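You operate a simulated robot arm through the tools that you are given. There is no shell and no other tool. Be economical: measure what you need, move in short steps, check, and stop when the job is done.

Carry out the task below with a simulated robot arm. There is one attempt and no reset: what you move stays moved.

JOB
Take the glass with the blue line and put it on the teal cassette.

It is judged by the outcome, as a careful person would: the job done as asked, and still so three seconds after it is handed in. It fails if anything else is knocked over, pushed out of place, dropped, spilled or broken.

ROBOT AND FRAMES
A 6-joint arm with a two-finger parallel gripper, fixed in place. Base frame: the origin is at the foot of the arm, x ahead of it, y to its left, z up; the work surface is at about z = 0. Lengths are in mm, angles in degrees, forces in N, time in s.
With the tool pointing down near the work surface it reaches from about 140 to 580 mm from the base axis. Its first joint turns from -66.0 to 66.0 degrees. Payload 2.1 kg.
The tool frame sits at the grasp point between the pads (the TCP): z along the fingers, y along the line on which they close. The tips reach 30 mm beyond it. The gripper opens to 94 mm. The fingers are 28 mm wide and 10 mm thick; the gripper's body (50 by 96 mm) begins 55 mm behind the TCP.
Orientation is that of the tool frame in the base frame, as [roll, pitch, yaw] about the fixed x, y, z axes, in that order (R = Rz(yaw) Ry(pitch) Rx(roll)). With the fingers straight down and closing along the base's y, the tool's x points along the base's -x, its y along +y and its z along -z.

CONTROLS
- The arm moves only by the tool drive_tool. Its argument "motion" is a list of rows, each a list of 4 numbers: the shift along the base's x, y, z in mm, then the turn about the base's z in degrees. In form: [[x, y, z, twist], ...]. A call has 1 to 10 rows; each row is the pose to reach, as a shift and turn from the pose commanded when the call began. "jaw" is the gripper command, from -1 (shut) to 1 (fully open), values between in proportion, set as the call begins (left out, the last holds). Each row takes 0.2 s and may step no farther than 50 mm and 8.6 degrees from the row before; otherwise, or with a gripper value out of range, the whole call is refused. A pose out of reach is approached as far as the arm can. The call stops where the force on the tool passes 40 N (or 10 N more than at its start, if that is more) or the arm is blocked; 0.2 s more then pass. The fingers move at their own pace (about 72 mm/s each) and stop on an object; they squeeze with about 21 N. The grip force told is the motor's: it shows also when the fingers shut on nothing. Time passes only in rows, and 0.2 s behind the last, so rows that repeat a pose let the fingers close. It gives the time, the measured TCP pose, the force on the tool (base axes), the opening and the grip force at its end, in the units of the frame above (readings bear some noise).
- Cameras (640 x 400 px; columns grow to the right, rows downward): "scene" is fixed at [56.9, -374.1, 478.7]; the picture's right is [0.76, -0.65, 0.00], its down [-0.40, -0.47, -0.79] and it looks along [0.51, 0.60, -0.62] (base axes); focal length 279 px, centre (320, 200). "wrist" rides on the gripper at [76, 14, -102] in the tool frame; the picture's right is [-0.18, 0.98, 0.00], its down [-0.75, -0.14, -0.64] and it looks along [-0.63, -0.12, 0.77] (tool axes); focal length 243 px, centre (320, 200). There is no depth. A picture from a camera that has moved, and an enlarged one, comes with that camera's place and axes in the base frame and with its lens.
- grab_frame(camera): a new picture of that camera. The clock stands still meanwhile.
- enlarge(camera, box): a new picture of the part [left, top, right, bottom] of that camera's present view, enlarged. The clock stands still meanwhile.
- finish_job(): hands the job in; it is judged then, once.

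Work in short steps. Places have to be worked out from the pictures, the camera data and where the tool is seen: move nearer, look again, correct. Check each grasp and each placing, and mend what went wrong. You have 90 turns and 36 pictures in all, those below and enlarged ones among them. Open the gripper and draw the arm clear of the work before you hand the job in, unless the task says otherwise; then end with one line.

The tools are called after "Request:" as name(argument=value, ...) on one line, values as JSON. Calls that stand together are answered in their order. drive_tool: Moves the arm, as the interface text tells. Its arguments: {"type":"object","properties":{"motion":{"type":"array"},"jaw":{"type":"number"}},"required":["motion"]} The other tools are called the same way: grab_frame (camera) takes a picture; enlarge (camera, box) takes an enlarged picture of a part of a camera's view; finish_job () hands the job in.

At the start:

```text
t: 0.0
tcp_pos: [299.6, 81.5, 279.9]
ee_rot: [179.9, -0.1, -180.0]
contact_force: [0.2, 0.0, -0.4]
finger_gap: 94.3
gripper_force: 0.0
```

scene: 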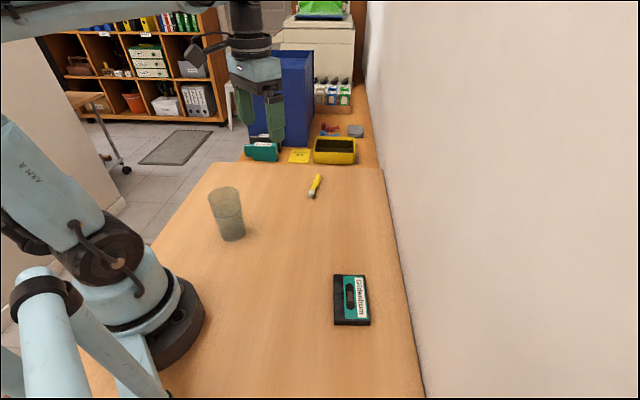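
wrist: 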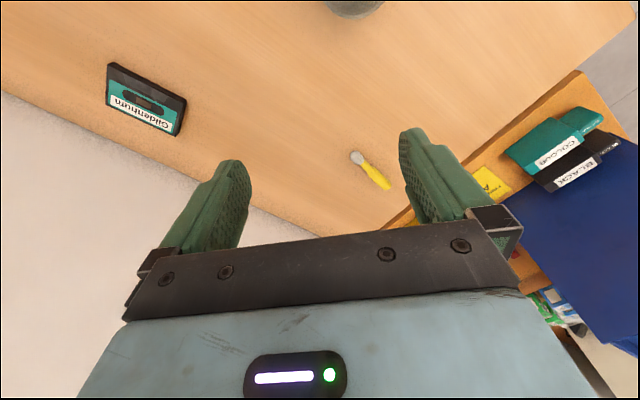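

I'll look closely at the glass and the cassette to identify and locate them.

Request:
enlarge(camera="scene", box=[180, 160, 340, 260])

Request:
enlarge(camera="scene", box=[280, 250, 440, 350])

```text
4.00 times, centred on (260, 210) of scene
camera zoom: at [56.9, -374.1, 478.7], right [0.76, -0.65, 0.0], down [-0.4, -0.47, -0.79], along [0.51, 0.6, -0.62], focal length 1116 px, centre (560, 160)
```

zoom: 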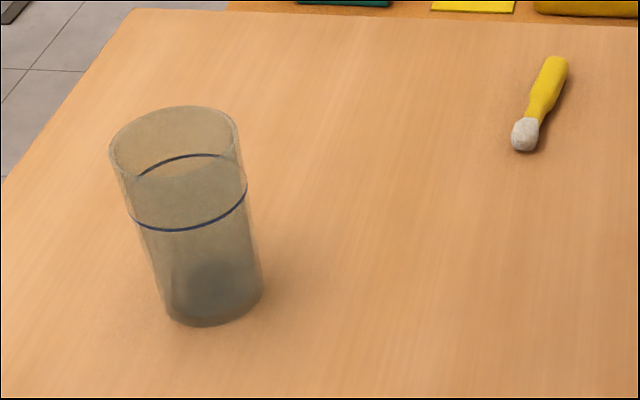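

```text
4.00 times, centred on (360, 300) of scene
camera zoom: at [56.9, -374.1, 478.7], right [0.76, -0.65, 0.0], down [-0.4, -0.47, -0.79], along [0.51, 0.6, -0.62], focal length 1116 px, centre (160, -200)
```

zoom: 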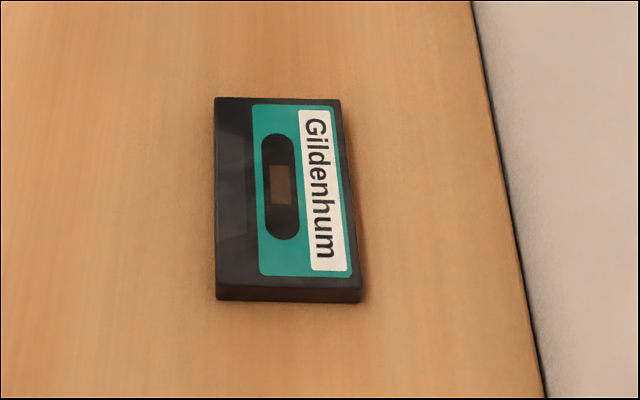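

The glass with the blue line is near (207,119), about 120 mm tall with a 68 mm rim. The cassette centre is near (295,-182) and its top is at about z=11. I'll move above the glass, staying high, and check.

Request:
drive_tool(motion=[[-30, 12, 0, 0], [-60, 25, -20, 0], [-92, 37.5, -50, 0], [-92, 37.5, -70, 0], [-92, 37.5, -70, 0]], jaw=1)

Request:
grab_frame(camera="wrist")

Request:
enlarge(camera="scene", box=[140, 100, 300, 260])

```text
t: 1.2
tcp_pos: [208.1, 118.4, 208.3]
ee_rot: [180.0, 0.1, -179.9]
contact_force: [-0.7, -0.3, -0.6]
finger_gap: 94.1
gripper_force: 0.1
```

```text
31 pictures are left
camera wrist: at [131.0, 133.5, 310.9], right [0.18, 0.98, 0.0], down [0.75, -0.14, 0.64], along [0.63, -0.12, -0.77], focal length 243 px, centre (320, 200)
```

wrist: 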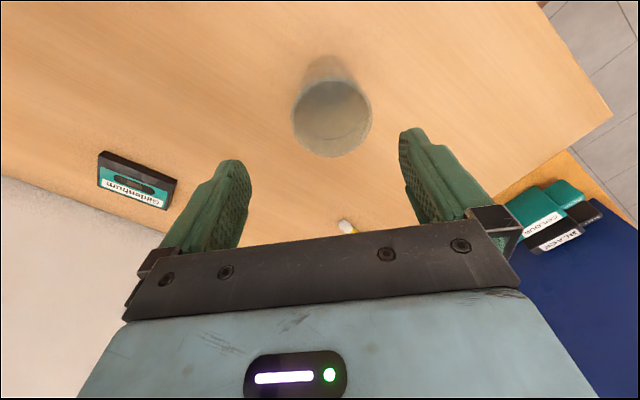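

```text
2.50 times, centred on (220, 180) of scene
camera zoom: at [56.9, -374.1, 478.7], right [0.76, -0.65, 0.0], down [-0.4, -0.47, -0.79], along [0.51, 0.6, -0.62], focal length 698 px, centre (570, 250)
```

zoom: 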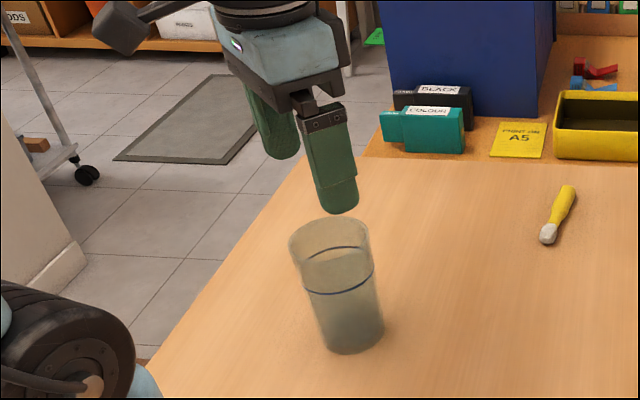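

Both views together put the glass axis at about (208,127) and its rim at about z=115. I'll shift 8.5 mm in y, come down to just above the rim, and check again.

Request:
drive_tool(motion=[[0, 8.5, 0, 0], [0, 8.5, -20, 0], [0, 8.5, -50, 0], [0, 8.5, -50, 0]])

Request:
grab_frame(camera="wrist")

Request:
enlarge(camera="scene", box=[140, 100, 300, 260])

```text
t: 2.2
tcp_pos: [209.8, 127.3, 157.7]
ee_rot: [-180.0, 0.0, -179.9]
contact_force: [0.2, -0.7, -0.7]
finger_gap: 93.9
gripper_force: 0.1
```

```text
29 pictures are left
camera wrist: at [132.4, 141.3, 260.6], right [0.18, 0.98, 0.0], down [0.75, -0.14, 0.64], along [0.63, -0.12, -0.77], focal length 243 px, centre (320, 200)
```

wrist: 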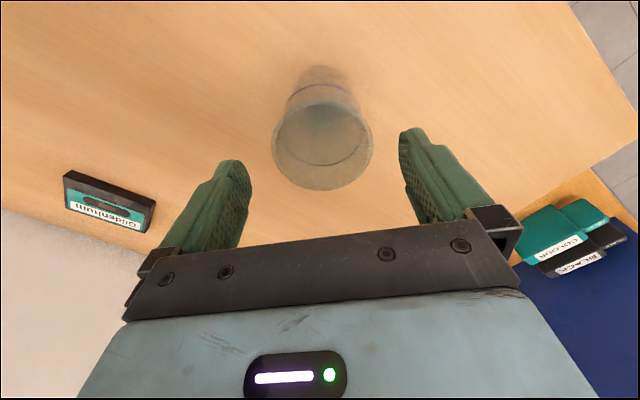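

```text
2.50 times, centred on (220, 180) of scene
camera zoom: at [56.9, -374.1, 478.7], right [0.76, -0.65, 0.0], down [-0.4, -0.47, -0.79], along [0.51, 0.6, -0.62], focal length 698 px, centre (570, 250)
```

zoom: 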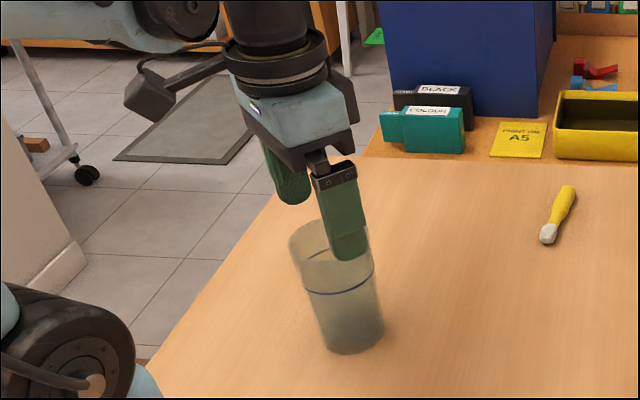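

The fingers are close to centred, with the glass at about (206,129). I'll correct slightly and come down with the fingers on either side.

Request:
drive_tool(motion=[[-3, 1.5, 0, 0], [-3, 1.5, -15, 0], [-3, 1.5, -30, 0], [-3, 1.5, -45, 0], [-3, 1.5, -60, 0], [-3, 1.5, -80, 0], [-3, 1.5, -80, 0]])

Request:
grab_frame(camera="wrist")

Request:
enlarge(camera="scene", box=[140, 120, 300, 260])

```text
t: 3.8
tcp_pos: [205.7, 129.0, 79.3]
ee_rot: [-180.0, 0.0, 180.0]
contact_force: [-0.8, 0.8, -0.9]
finger_gap: 94.1
gripper_force: 0.0
```

```text
27 pictures are left
camera wrist: at [128.8, 143.4, 181.5], right [0.18, 0.98, 0.0], down [0.75, -0.14, 0.64], along [0.63, -0.12, -0.77], focal length 243 px, centre (320, 200)
```

wrist: 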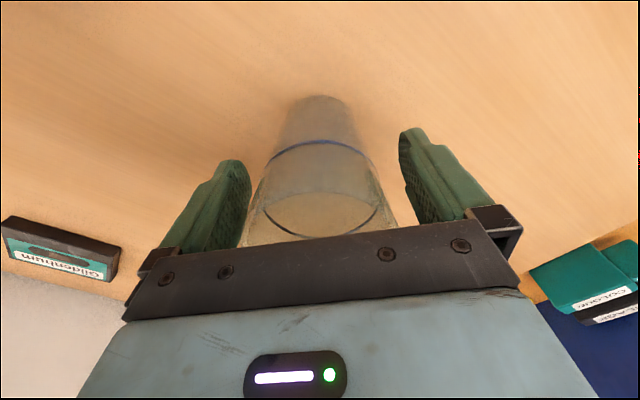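

```text
2.86 times, centred on (220, 190) of scene
camera zoom: at [56.9, -374.1, 478.7], right [0.76, -0.65, 0.0], down [-0.4, -0.47, -0.79], along [0.51, 0.6, -0.62], focal length 797 px, centre (606, 229)
```

zoom: 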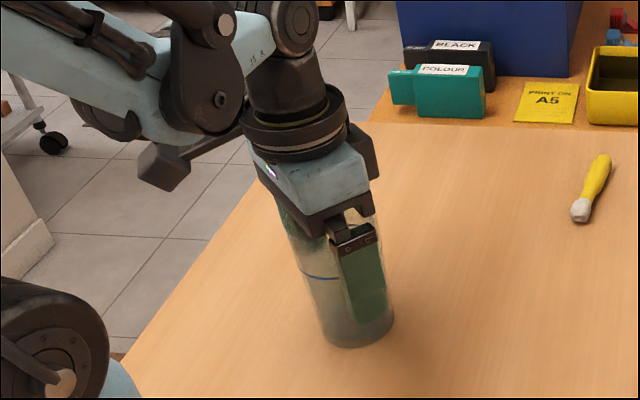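

The line ellipse is centred on the TCP projection, so the glass is well centred. I'll close the gripper.

Request:
drive_tool(motion=[[0, 0, 0, 0], [0, 0, 0, 0], [0, 0, 0, 0], [0, 0, 0, 0]], jaw=-1)

```text
t: 4.8
tcp_pos: [205.5, 128.9, 79.3]
ee_rot: [180.0, 0.0, 180.0]
contact_force: [0.6, 0.1, -0.6]
finger_gap: 68.7
gripper_force: 20.9
```

The glass is gripped at 68.7 mm. I'll lift it gently.

Request:
drive_tool(motion=[[0, 0, 2, 0], [0, 0, 6, 0], [0, 0, 12, 0], [0, 0, 20, 0], [0, 0, 28, 0], [0, 0, 36, 0], [0, 0, 43, 0], [0, 0, 48, 0], [0, 0, 50, 0], [0, 0, 50, 0]])

Request:
grab_frame(camera="wrist")

Request:
enlarge(camera="scene", box=[140, 100, 300, 260])

```text
t: 7.0
tcp_pos: [204.9, 128.8, 130.2]
ee_rot: [-179.9, 0.0, -180.0]
contact_force: [0.2, 0.0, -1.7]
finger_gap: 68.6
gripper_force: 21.0
```

```text
25 pictures are left
camera wrist: at [128.0, 144.0, 232.7], right [0.18, 0.98, 0.0], down [0.75, -0.14, 0.64], along [0.63, -0.12, -0.77], focal length 243 px, centre (320, 200)
```

wrist: 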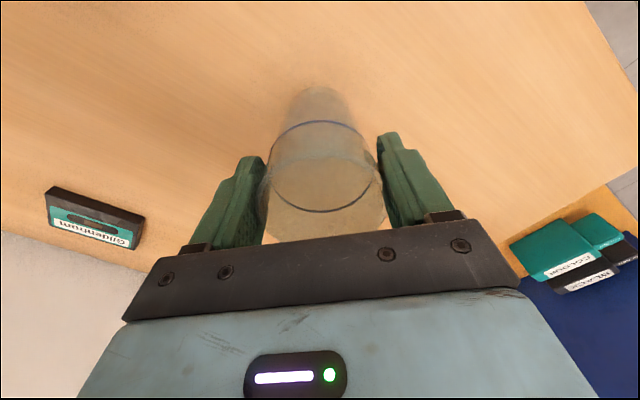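

```text
2.50 times, centred on (220, 180) of scene
camera zoom: at [56.9, -374.1, 478.7], right [0.76, -0.65, 0.0], down [-0.4, -0.47, -0.79], along [0.51, 0.6, -0.62], focal length 698 px, centre (570, 250)
```

zoom: 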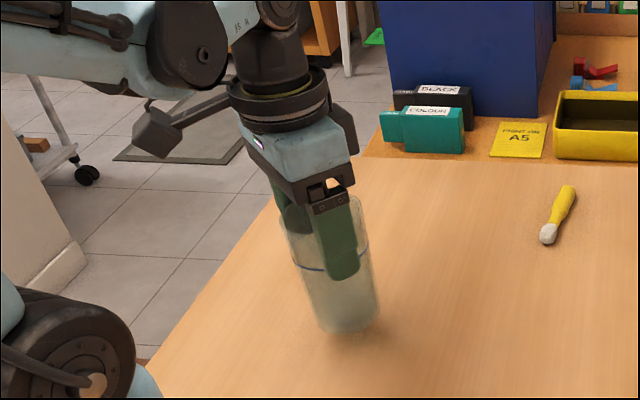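

The glass seems to have risen less than the gripper, so it may have slipped. I'll look closer.

Request:
enlarge(camera="scene", box=[190, 160, 270, 250])

Request:
enlarge(camera="wrist", box=[230, 60, 430, 260])

```text
4.44 times, centred on (230, 205) of scene
camera zoom: at [56.9, -374.1, 478.7], right [0.76, -0.65, 0.0], down [-0.4, -0.47, -0.79], along [0.51, 0.6, -0.62], focal length 1240 px, centre (720, 178)
```

zoom: 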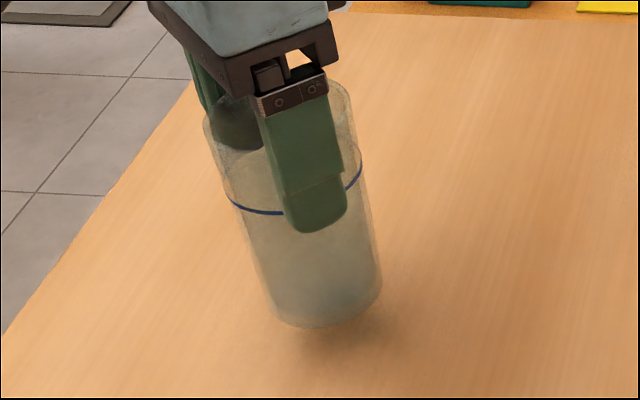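

```text
2.00 times, centred on (330, 160) of wrist
camera zoom: at [128.0, 144.0, 232.7], right [0.18, 0.98, 0.0], down [0.75, -0.14, 0.64], along [0.63, -0.12, -0.77], focal length 485 px, centre (300, 280)
```

zoom: 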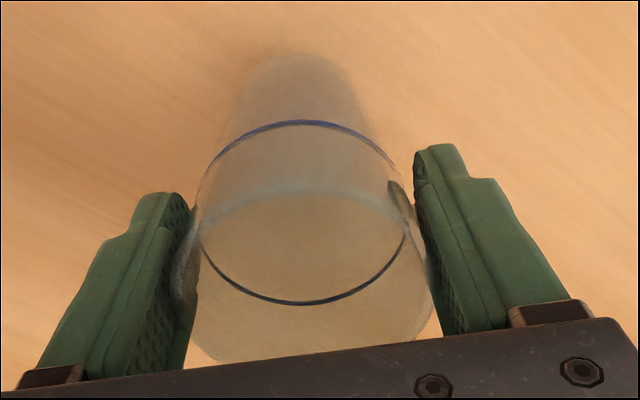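

The glass did slip down relative to the fingers during the lift. I'll hold still and see whether it keeps creeping.

Request:
drive_tool(motion=[[0, 0, 0, 0], [0, 0, 0, 0], [0, 0, 0, 0]])

Request:
enlarge(camera="wrist", box=[230, 60, 430, 260])

```text
t: 7.8
tcp_pos: [204.5, 129.5, 129.5]
ee_rot: [180.0, 0.1, 180.0]
contact_force: [0.6, -0.1, -1.9]
finger_gap: 68.7
gripper_force: 20.6
```

```text
2.00 times, centred on (330, 160) of wrist
camera zoom: at [128.0, 144.0, 232.6], right [0.18, 0.98, 0.0], down [0.75, -0.14, 0.64], along [0.63, -0.12, -0.77], focal length 485 px, centre (300, 280)
```

zoom: 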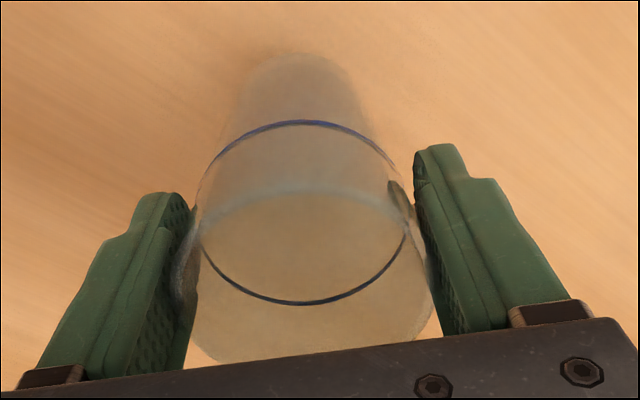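

There's no creep at rest. I'll raise very slowly to see whether it holds under gentle motion.

Request:
drive_tool(motion=[[0, 0, 1, 0], [0, 0, 2, 0], [0, 0, 4, 0], [0, 0, 6, 0], [0, 0, 8, 0], [0, 0, 10, 0], [0, 0, 12, 0], [0, 0, 14, 0], [0, 0, 15, 0], [0, 0, 15, 0]])

Request:
enlarge(camera="wrist", box=[230, 60, 430, 260])

```text
t: 10.0
tcp_pos: [205.6, 129.6, 143.6]
ee_rot: [-179.9, 0.0, 179.9]
contact_force: [-0.7, -0.2, -2.3]
finger_gap: 68.3
gripper_force: 21.6
```

```text
2.00 times, centred on (330, 160) of wrist
camera zoom: at [128.7, 143.2, 247.3], right [0.18, 0.98, 0.0], down [0.75, -0.14, 0.64], along [0.63, -0.12, -0.77], focal length 485 px, centre (300, 280)
```

zoom: 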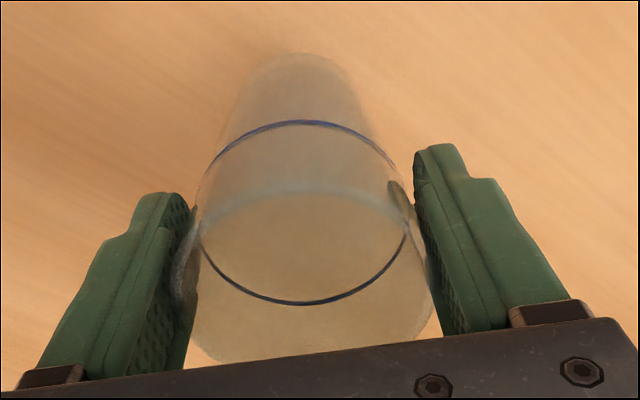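

The grip holds now. The line is about 24 mm below the TCP, so the glass bottom is at about z≈42. I'll carry it smoothly towards the cassette and stop short.

Request:
drive_tool(motion=[[1, -4, 0, 0], [3, -12, 0, 0], [7, -26, 0, 0], [12, -42, 0, 0], [17, -58, 0, 0], [22, -74, 0, 0], [26, -88, 0, 0], [29, -97, 0, 0], [30, -101, 0, 0], [30, -101, 0, 0]])

Request:
grab_frame(camera="wrist")

```text
t: 12.2
tcp_pos: [235.1, 28.6, 142.9]
ee_rot: [180.0, 0.0, -179.9]
contact_force: [0.8, -0.4, -2.9]
finger_gap: 68.4
gripper_force: 21.3
```

```text
19 pictures are left
camera wrist: at [158.9, 42.6, 246.0], right [0.18, 0.98, 0.0], down [0.75, -0.14, 0.64], along [0.63, -0.12, -0.77], focal length 243 px, centre (320, 200)
```

wrist: 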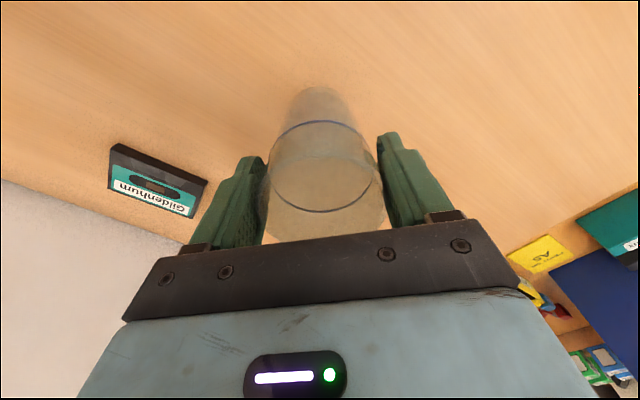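

The grip is steady, so I'll carry on towards the cassette.

Request:
drive_tool(motion=[[1, -4, 0, 0], [3, -12, 0, 0], [7, -26, 0, 0], [12, -42, 0, 0], [17, -58, 0, 0], [22, -74, 0, 0], [26, -88, 0, 0], [29, -97, 0, 0], [30, -101, 0, 0], [30, -101, 0, 0]])

Request:
enlarge(camera="wrist", box=[100, 40, 420, 260])

Request:
grab_frame(camera="scene")

```text
t: 14.4
tcp_pos: [266.7, -72.7, 145.2]
ee_rot: [180.0, 0.0, 180.0]
contact_force: [0.1, -0.6, -1.8]
finger_gap: 68.6
gripper_force: 21.1
```

```text
1.82 times, centred on (260, 150) of wrist
camera zoom: at [188.3, -58.9, 247.9], right [0.18, 0.98, 0.0], down [0.75, -0.14, 0.64], along [0.63, -0.12, -0.77], focal length 441 px, centre (429, 291)
```

zoom: 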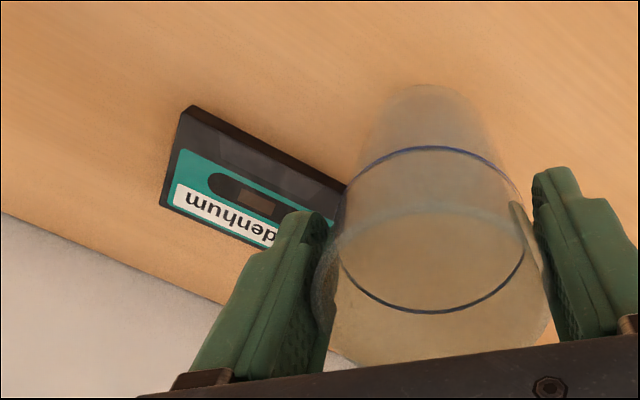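

```text
17 pictures are left
```

scene: 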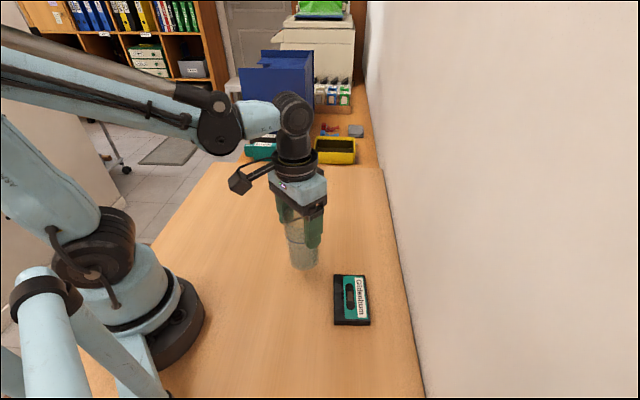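

Both cameras put the cassette centre at about (297,-183). I'll move over it at this height and then check the alignment.

Request:
drive_tool(motion=[[1, -4, 0, 0], [4, -14, 0, 0], [9, -30, 0, 0], [14, -47, 0, 0], [19, -64, 0, 0], [24, -81, 0, 0], [28, -96, 0, 0], [31, -106, 0, 0], [32, -110, 0, 0], [32, -110, 0, 0]])

Request:
grab_frame(camera="wrist")

Request:
enlarge(camera="scene", box=[270, 200, 430, 340])

```text
t: 16.6
tcp_pos: [298.8, -184.5, 144.3]
ee_rot: [-179.9, -0.1, -180.0]
contact_force: [-0.4, 0.4, -2.2]
finger_gap: 68.6
gripper_force: 21.5
```

```text
16 pictures are left
camera wrist: at [221.3, -169.0, 246.8], right [0.18, 0.98, 0.0], down [0.75, -0.14, 0.64], along [0.63, -0.12, -0.77], focal length 243 px, centre (320, 200)
```

wrist: 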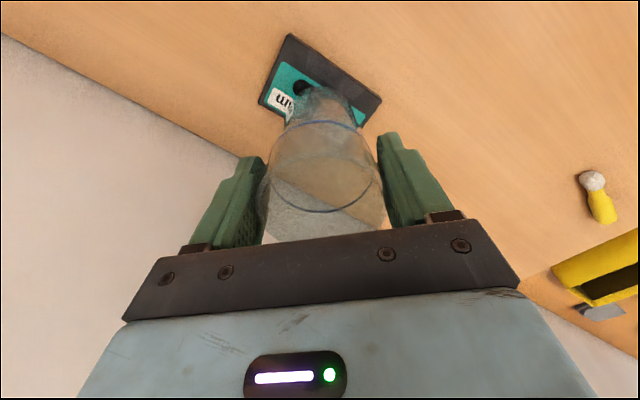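

```text
2.86 times, centred on (350, 270) of scene
camera zoom: at [56.9, -374.1, 478.7], right [0.76, -0.65, 0.0], down [-0.4, -0.47, -0.79], along [0.51, 0.6, -0.62], focal length 797 px, centre (234, 0)
```

zoom: 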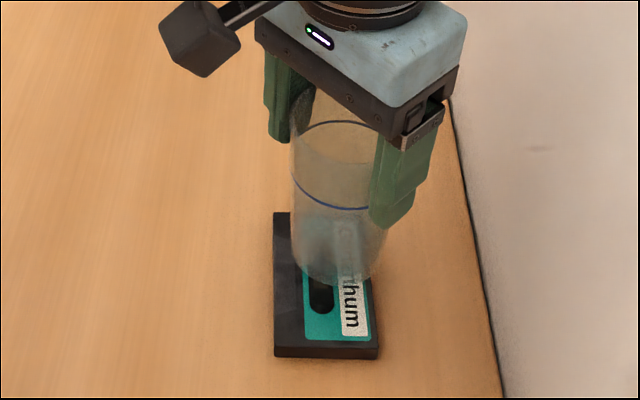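

In the scene view the glass looks slightly to the right of the cassette centre. I'll zoom in to measure it.

Request:
enlarge(camera="scene", box=[325, 230, 389, 330])

Request:
enlarge(camera="wrist", box=[240, 20, 400, 140])

```text
4.00 times, centred on (357, 280) of scene
camera zoom: at [56.9, -374.1, 478.7], right [0.76, -0.65, 0.0], down [-0.4, -0.47, -0.79], along [0.51, 0.6, -0.62], focal length 1116 px, centre (172, -120)
```

zoom: 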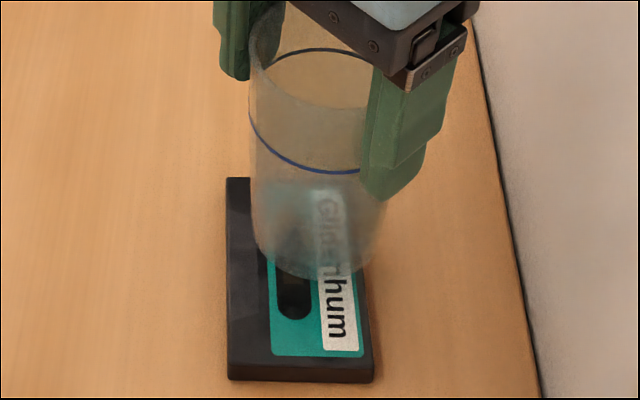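

```text
3.33 times, centred on (320, 80) of wrist
camera zoom: at [221.3, -169.0, 246.8], right [0.18, 0.98, 0.0], down [0.75, -0.14, 0.64], along [0.63, -0.12, -0.77], focal length 809 px, centre (320, 600)
```

zoom: 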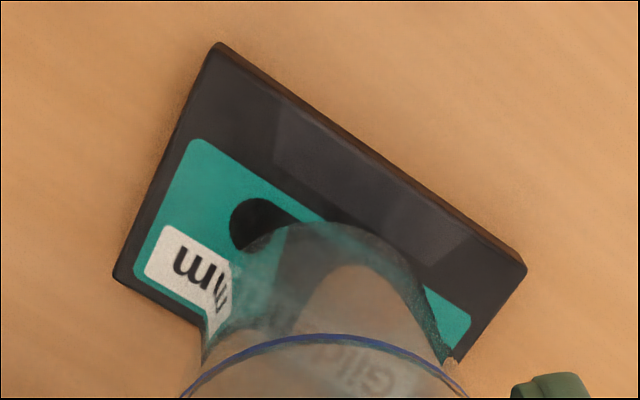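

Rechecking both views, the glass sits about 9 mm in +x from the TCP. Its centre is at about (306,-184) and its bottom at about z=30. The cassette centre is (296,-183.5), so I'll shift 9.5 mm in -x, come down 8 mm, and check.

Request:
drive_tool(motion=[[-1, 0, 0, 0], [-3, 0, 0, 0], [-6, 0, 0, 0], [-8.5, 0, 0, 0], [-9.5, 0, -1, 0], [-9.5, 0, -3, 0], [-9.5, 0, -6, 0], [-9.5, 0, -8, 0], [-9.5, 0, -8, 0]])

Request:
enlarge(camera="scene", box=[325, 230, 389, 330])

Request:
enlarge(camera="wrist", box=[240, 20, 400, 140])

```text
t: 18.6
tcp_pos: [287.8, -183.3, 137.4]
ee_rot: [180.0, 0.0, -180.0]
contact_force: [-0.6, 0.6, -1.3]
finger_gap: 68.6
gripper_force: 20.8
```

```text
4.00 times, centred on (357, 280) of scene
camera zoom: at [56.9, -374.1, 478.7], right [0.76, -0.65, 0.0], down [-0.4, -0.47, -0.79], along [0.51, 0.6, -0.62], focal length 1116 px, centre (172, -120)
```

zoom: 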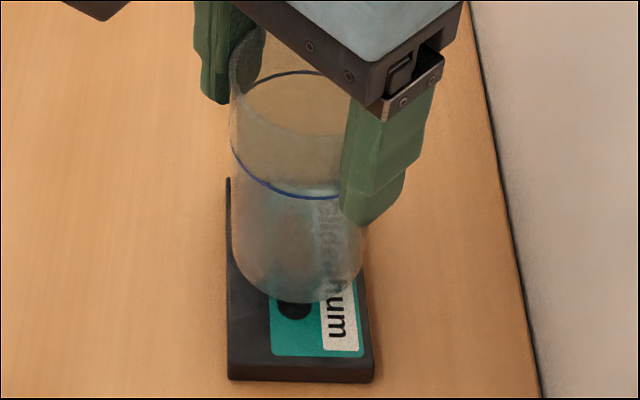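

```text
3.33 times, centred on (320, 80) of wrist
camera zoom: at [211.1, -168.5, 239.0], right [0.18, 0.98, 0.0], down [0.75, -0.14, 0.64], along [0.63, -0.12, -0.77], focal length 809 px, centre (320, 600)
```

zoom: 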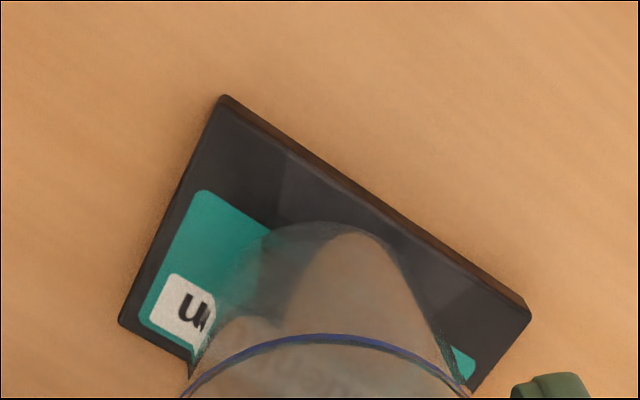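

The glass is now centred over the cassette at about (296,-183.5), with its bottom roughly 10 mm above the cassette top. I'll lower it slowly.

Request:
drive_tool(motion=[[0, 0, -1, 0], [0, 0, -2, 0], [0, 0, -3, 0], [0, 0, -4, 0], [0, 0, -5, 0], [0, 0, -6, 0], [0, 0, -7, 0], [0, 0, -7, 0]])

Request:
enlarge(camera="scene", box=[325, 230, 389, 330])

```text
t: 20.4
tcp_pos: [287.1, -182.4, 128.9]
ee_rot: [-180.0, 0.1, 179.9]
contact_force: [0.6, -0.5, -2.6]
finger_gap: 68.5
gripper_force: 20.8
```

```text
4.00 times, centred on (357, 280) of scene
camera zoom: at [56.9, -374.1, 478.7], right [0.76, -0.65, 0.0], down [-0.4, -0.47, -0.79], along [0.51, 0.6, -0.62], focal length 1116 px, centre (172, -120)
```

zoom: 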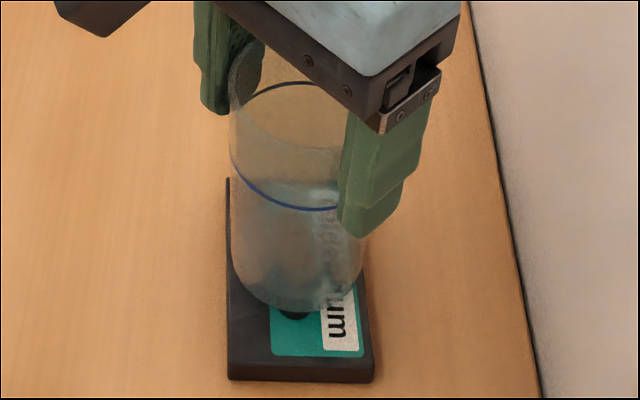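

It's still hanging (force about -2 N). I'll lower a little more and watch the force.

Request:
drive_tool(motion=[[0, 0, -0.7, 0], [0, 0, -1.4, 0], [0, 0, -2, 0], [0, 0, -2.5, 0], [0, 0, -2.5, 0]])

```text
t: 21.6
tcp_pos: [288.7, -182.8, 128.0]
ee_rot: [180.0, -0.1, 179.9]
contact_force: [-0.4, -0.2, -2.1]
finger_gap: 68.5
gripper_force: 20.9
```

No contact yet, so I'll go down a bit more.

Request:
drive_tool(motion=[[0, 0, -0.5, 0], [0, 0, -1, 0], [0, 0, -1.5, 0], [0, 0, -2, 0], [0, 0, -2, 0]])

Request:
enlarge(camera="scene", box=[325, 230, 389, 330])

```text
t: 22.8
tcp_pos: [288.5, -183.0, 125.8]
ee_rot: [179.9, 0.0, -179.9]
contact_force: [0.1, -0.8, -1.7]
finger_gap: 68.5
gripper_force: 21.3
```

```text
4.00 times, centred on (357, 280) of scene
camera zoom: at [56.9, -374.1, 478.7], right [0.76, -0.65, 0.0], down [-0.4, -0.47, -0.79], along [0.51, 0.6, -0.62], focal length 1116 px, centre (172, -120)
```

zoom: 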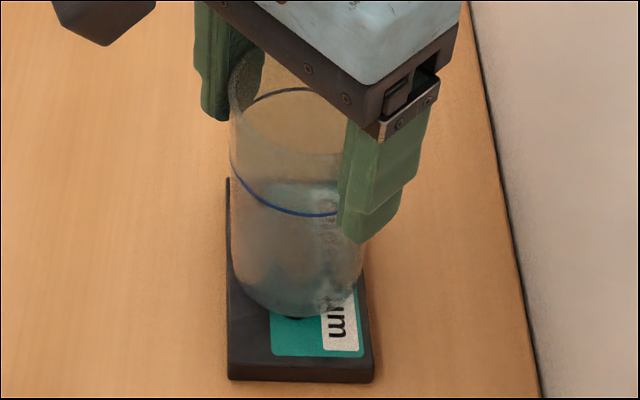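

By the picture it is about 2–4 mm above the cassette, so I'll keep lowering in small steps.

Request:
drive_tool(motion=[[0, 0, -0.5, 0], [0, 0, -1, 0], [0, 0, -1.5, 0], [0, 0, -2, 0], [0, 0, -2, 0]])

```text
t: 24.0
tcp_pos: [287.6, -183.3, 122.3]
ee_rot: [-180.0, 0.0, -180.0]
contact_force: [-1.1, -0.5, -2.1]
finger_gap: 68.2
gripper_force: 21.3
```

Still no contact; lowering another 1.5 mm.

Request:
drive_tool(motion=[[0, 0, -0.5, 0], [0, 0, -1, 0], [0, 0, -1.5, 0], [0, 0, -1.5, 0]])

Request:
enlarge(camera="scene", box=[325, 230, 389, 330])

```text
t: 25.0
tcp_pos: [287.9, -183.4, 121.2]
ee_rot: [179.9, 0.1, -179.9]
contact_force: [0.8, -0.5, -1.7]
finger_gap: 68.6
gripper_force: 21.1
```

```text
4.00 times, centred on (357, 280) of scene
camera zoom: at [56.9, -374.1, 478.7], right [0.76, -0.65, 0.0], down [-0.4, -0.47, -0.79], along [0.51, 0.6, -0.62], focal length 1116 px, centre (172, -120)
```

zoom: 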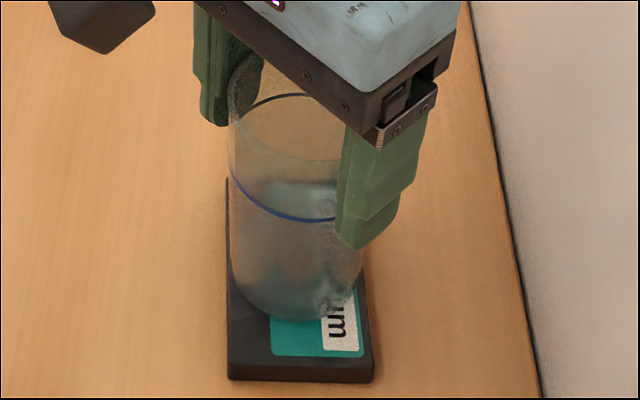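

It's very close, so another small step.

Request:
drive_tool(motion=[[0, 0, -0.5, 0], [0, 0, -1, 0], [0, 0, -1.5, 0], [0, 0, -1.5, 0]])

```text
t: 26.0
tcp_pos: [287.3, -183.0, 119.7]
ee_rot: [179.9, 0.1, -180.0]
contact_force: [0.0, 0.1, -2.5]
finger_gap: 68.5
gripper_force: 21.0
```

Request:
drive_tool(motion=[[0, 0, -0.5, 0], [0, 0, -1, 0], [0, 0, -1.5, 0], [0, 0, -1.5, 0]])

Request:
enlarge(camera="scene", box=[325, 230, 389, 330])

Request:
enlarge(camera="wrist", box=[240, 20, 400, 140])

```text
t: 27.0
tcp_pos: [288.3, -182.8, 118.4]
ee_rot: [-180.0, 0.1, -180.0]
contact_force: [0.2, -3.3, 15.1]
finger_gap: 68.5
gripper_force: 20.3
```

```text
4.00 times, centred on (357, 280) of scene
camera zoom: at [56.8, -374.1, 478.7], right [0.76, -0.65, 0.0], down [-0.4, -0.47, -0.79], along [0.51, 0.6, -0.62], focal length 1116 px, centre (172, -120)
```

zoom: 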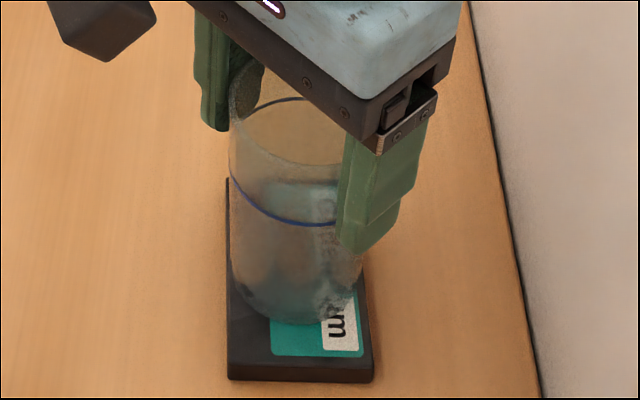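

```text
3.33 times, centred on (320, 80) of wrist
camera zoom: at [211.3, -168.6, 220.8], right [0.18, 0.98, 0.0], down [0.75, -0.14, 0.64], along [0.63, -0.12, -0.77], focal length 809 px, centre (320, 600)
```

zoom: 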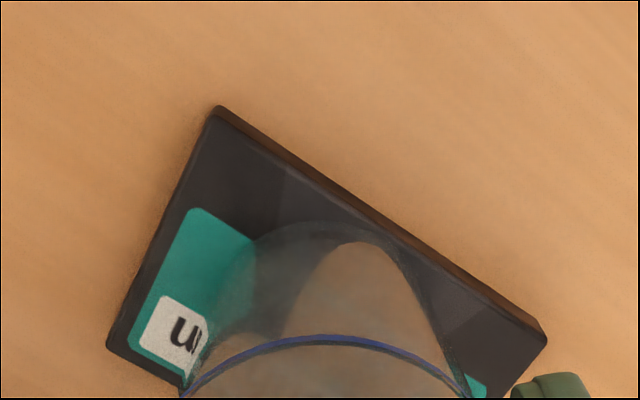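

There's contact at +15 N, and the glass is centred to within a millimetre or so. I'll ease off slightly and check the force is relieved.

Request:
drive_tool(motion=[[0, 0, 0.3, 0], [0, 0, 0.7, 0], [0, 0, 0.7, 0]])

```text
t: 27.8
tcp_pos: [286.8, -183.5, 118.0]
ee_rot: [179.9, -0.1, -180.0]
contact_force: [0.4, -0.7, -1.3]
finger_gap: 68.3
gripper_force: 20.7
```

The load is relieved and the glass is resting. I'll release gently, a little at first and then fully.

Request:
drive_tool(motion=[[0, 0, 0, 0], [0, 0, 0, 0], [0, 0, 0, 0]], jaw=0.55)

Request:
enlarge(camera="scene", box=[325, 230, 389, 330])

```text
t: 28.6
tcp_pos: [287.6, -182.8, 119.1]
ee_rot: [-179.9, -0.1, -179.9]
contact_force: [-1.0, 0.0, 0.0]
finger_gap: 73.2
gripper_force: 0.1
```

```text
4.00 times, centred on (357, 280) of scene
camera zoom: at [56.9, -374.1, 478.7], right [0.76, -0.65, 0.0], down [-0.4, -0.47, -0.79], along [0.51, 0.6, -0.62], focal length 1116 px, centre (172, -120)
```

zoom: 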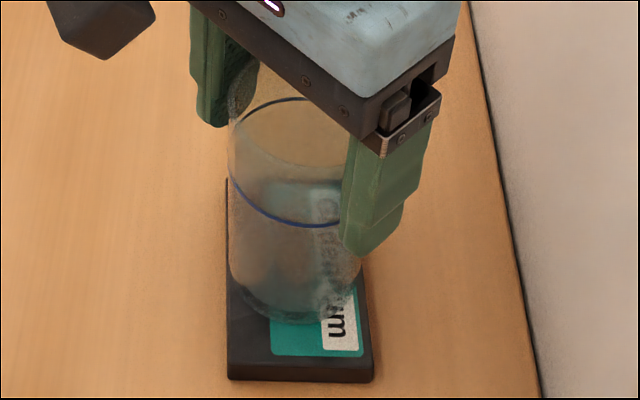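

The glass stands unmoved. I'll open fully and then rise straight up.

Request:
drive_tool(motion=[[0, 0, 0, 0], [0, 0, 0, 0], [0, 0, 8, 0], [0, 0, 20, 0], [0, 0, 40, 0], [0, 0, 65, 0], [0, 0, 95, 0], [0, 0, 130, 0], [0, 0, 130, 0]], jaw=1)

Request:
grab_frame(camera="scene")

```text
t: 30.6
tcp_pos: [287.2, -181.1, 249.9]
ee_rot: [179.9, 0.1, 180.0]
contact_force: [-0.8, -1.1, 0.2]
finger_gap: 94.0
gripper_force: 0.2
```

```text
4 pictures are left
```

scene: 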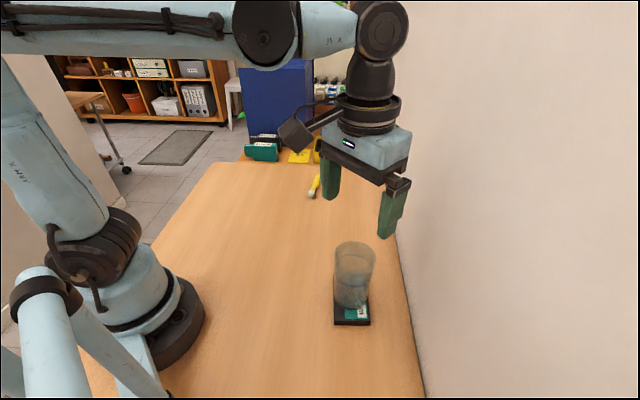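

The glass stands upright on the cassette and the gripper is clear. I'll move the arm away and check once more.

Request:
drive_tool(motion=[[0, 20, 10, 0], [0, 50, 20, 0], [0, 85, 20, 0], [0, 120, 20, 0], [0, 150, 20, 0], [0, 150, 20, 0]])

Request:
enlarge(camera="scene", box=[280, 220, 440, 340])

```text
t: 32.0
tcp_pos: [286.4, -34.7, 269.3]
ee_rot: [180.0, -0.1, 179.9]
contact_force: [-0.4, -0.3, -0.3]
finger_gap: 93.9
gripper_force: 0.1
```

```text
3.33 times, centred on (360, 280) of scene
camera zoom: at [56.9, -374.1, 478.7], right [0.76, -0.65, 0.0], down [-0.4, -0.47, -0.79], along [0.51, 0.6, -0.62], focal length 930 px, centre (187, -67)
```

zoom: 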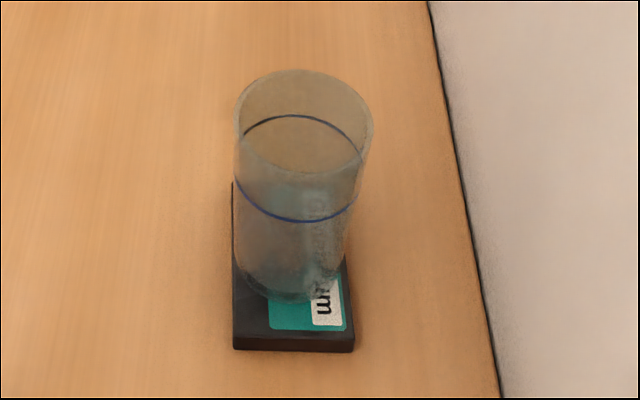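

The glass is upright and steady on the cassette, and the cassette hasn't moved. I'm handing the job in.

Request:
finish_job()

```text
The job is handed in.
```

The glass with the blue line is standing upright, centred on the teal cassette; it slipped down in the fingers by roughly 20–35 mm during the first lift, then held, and nothing else was disturbed.
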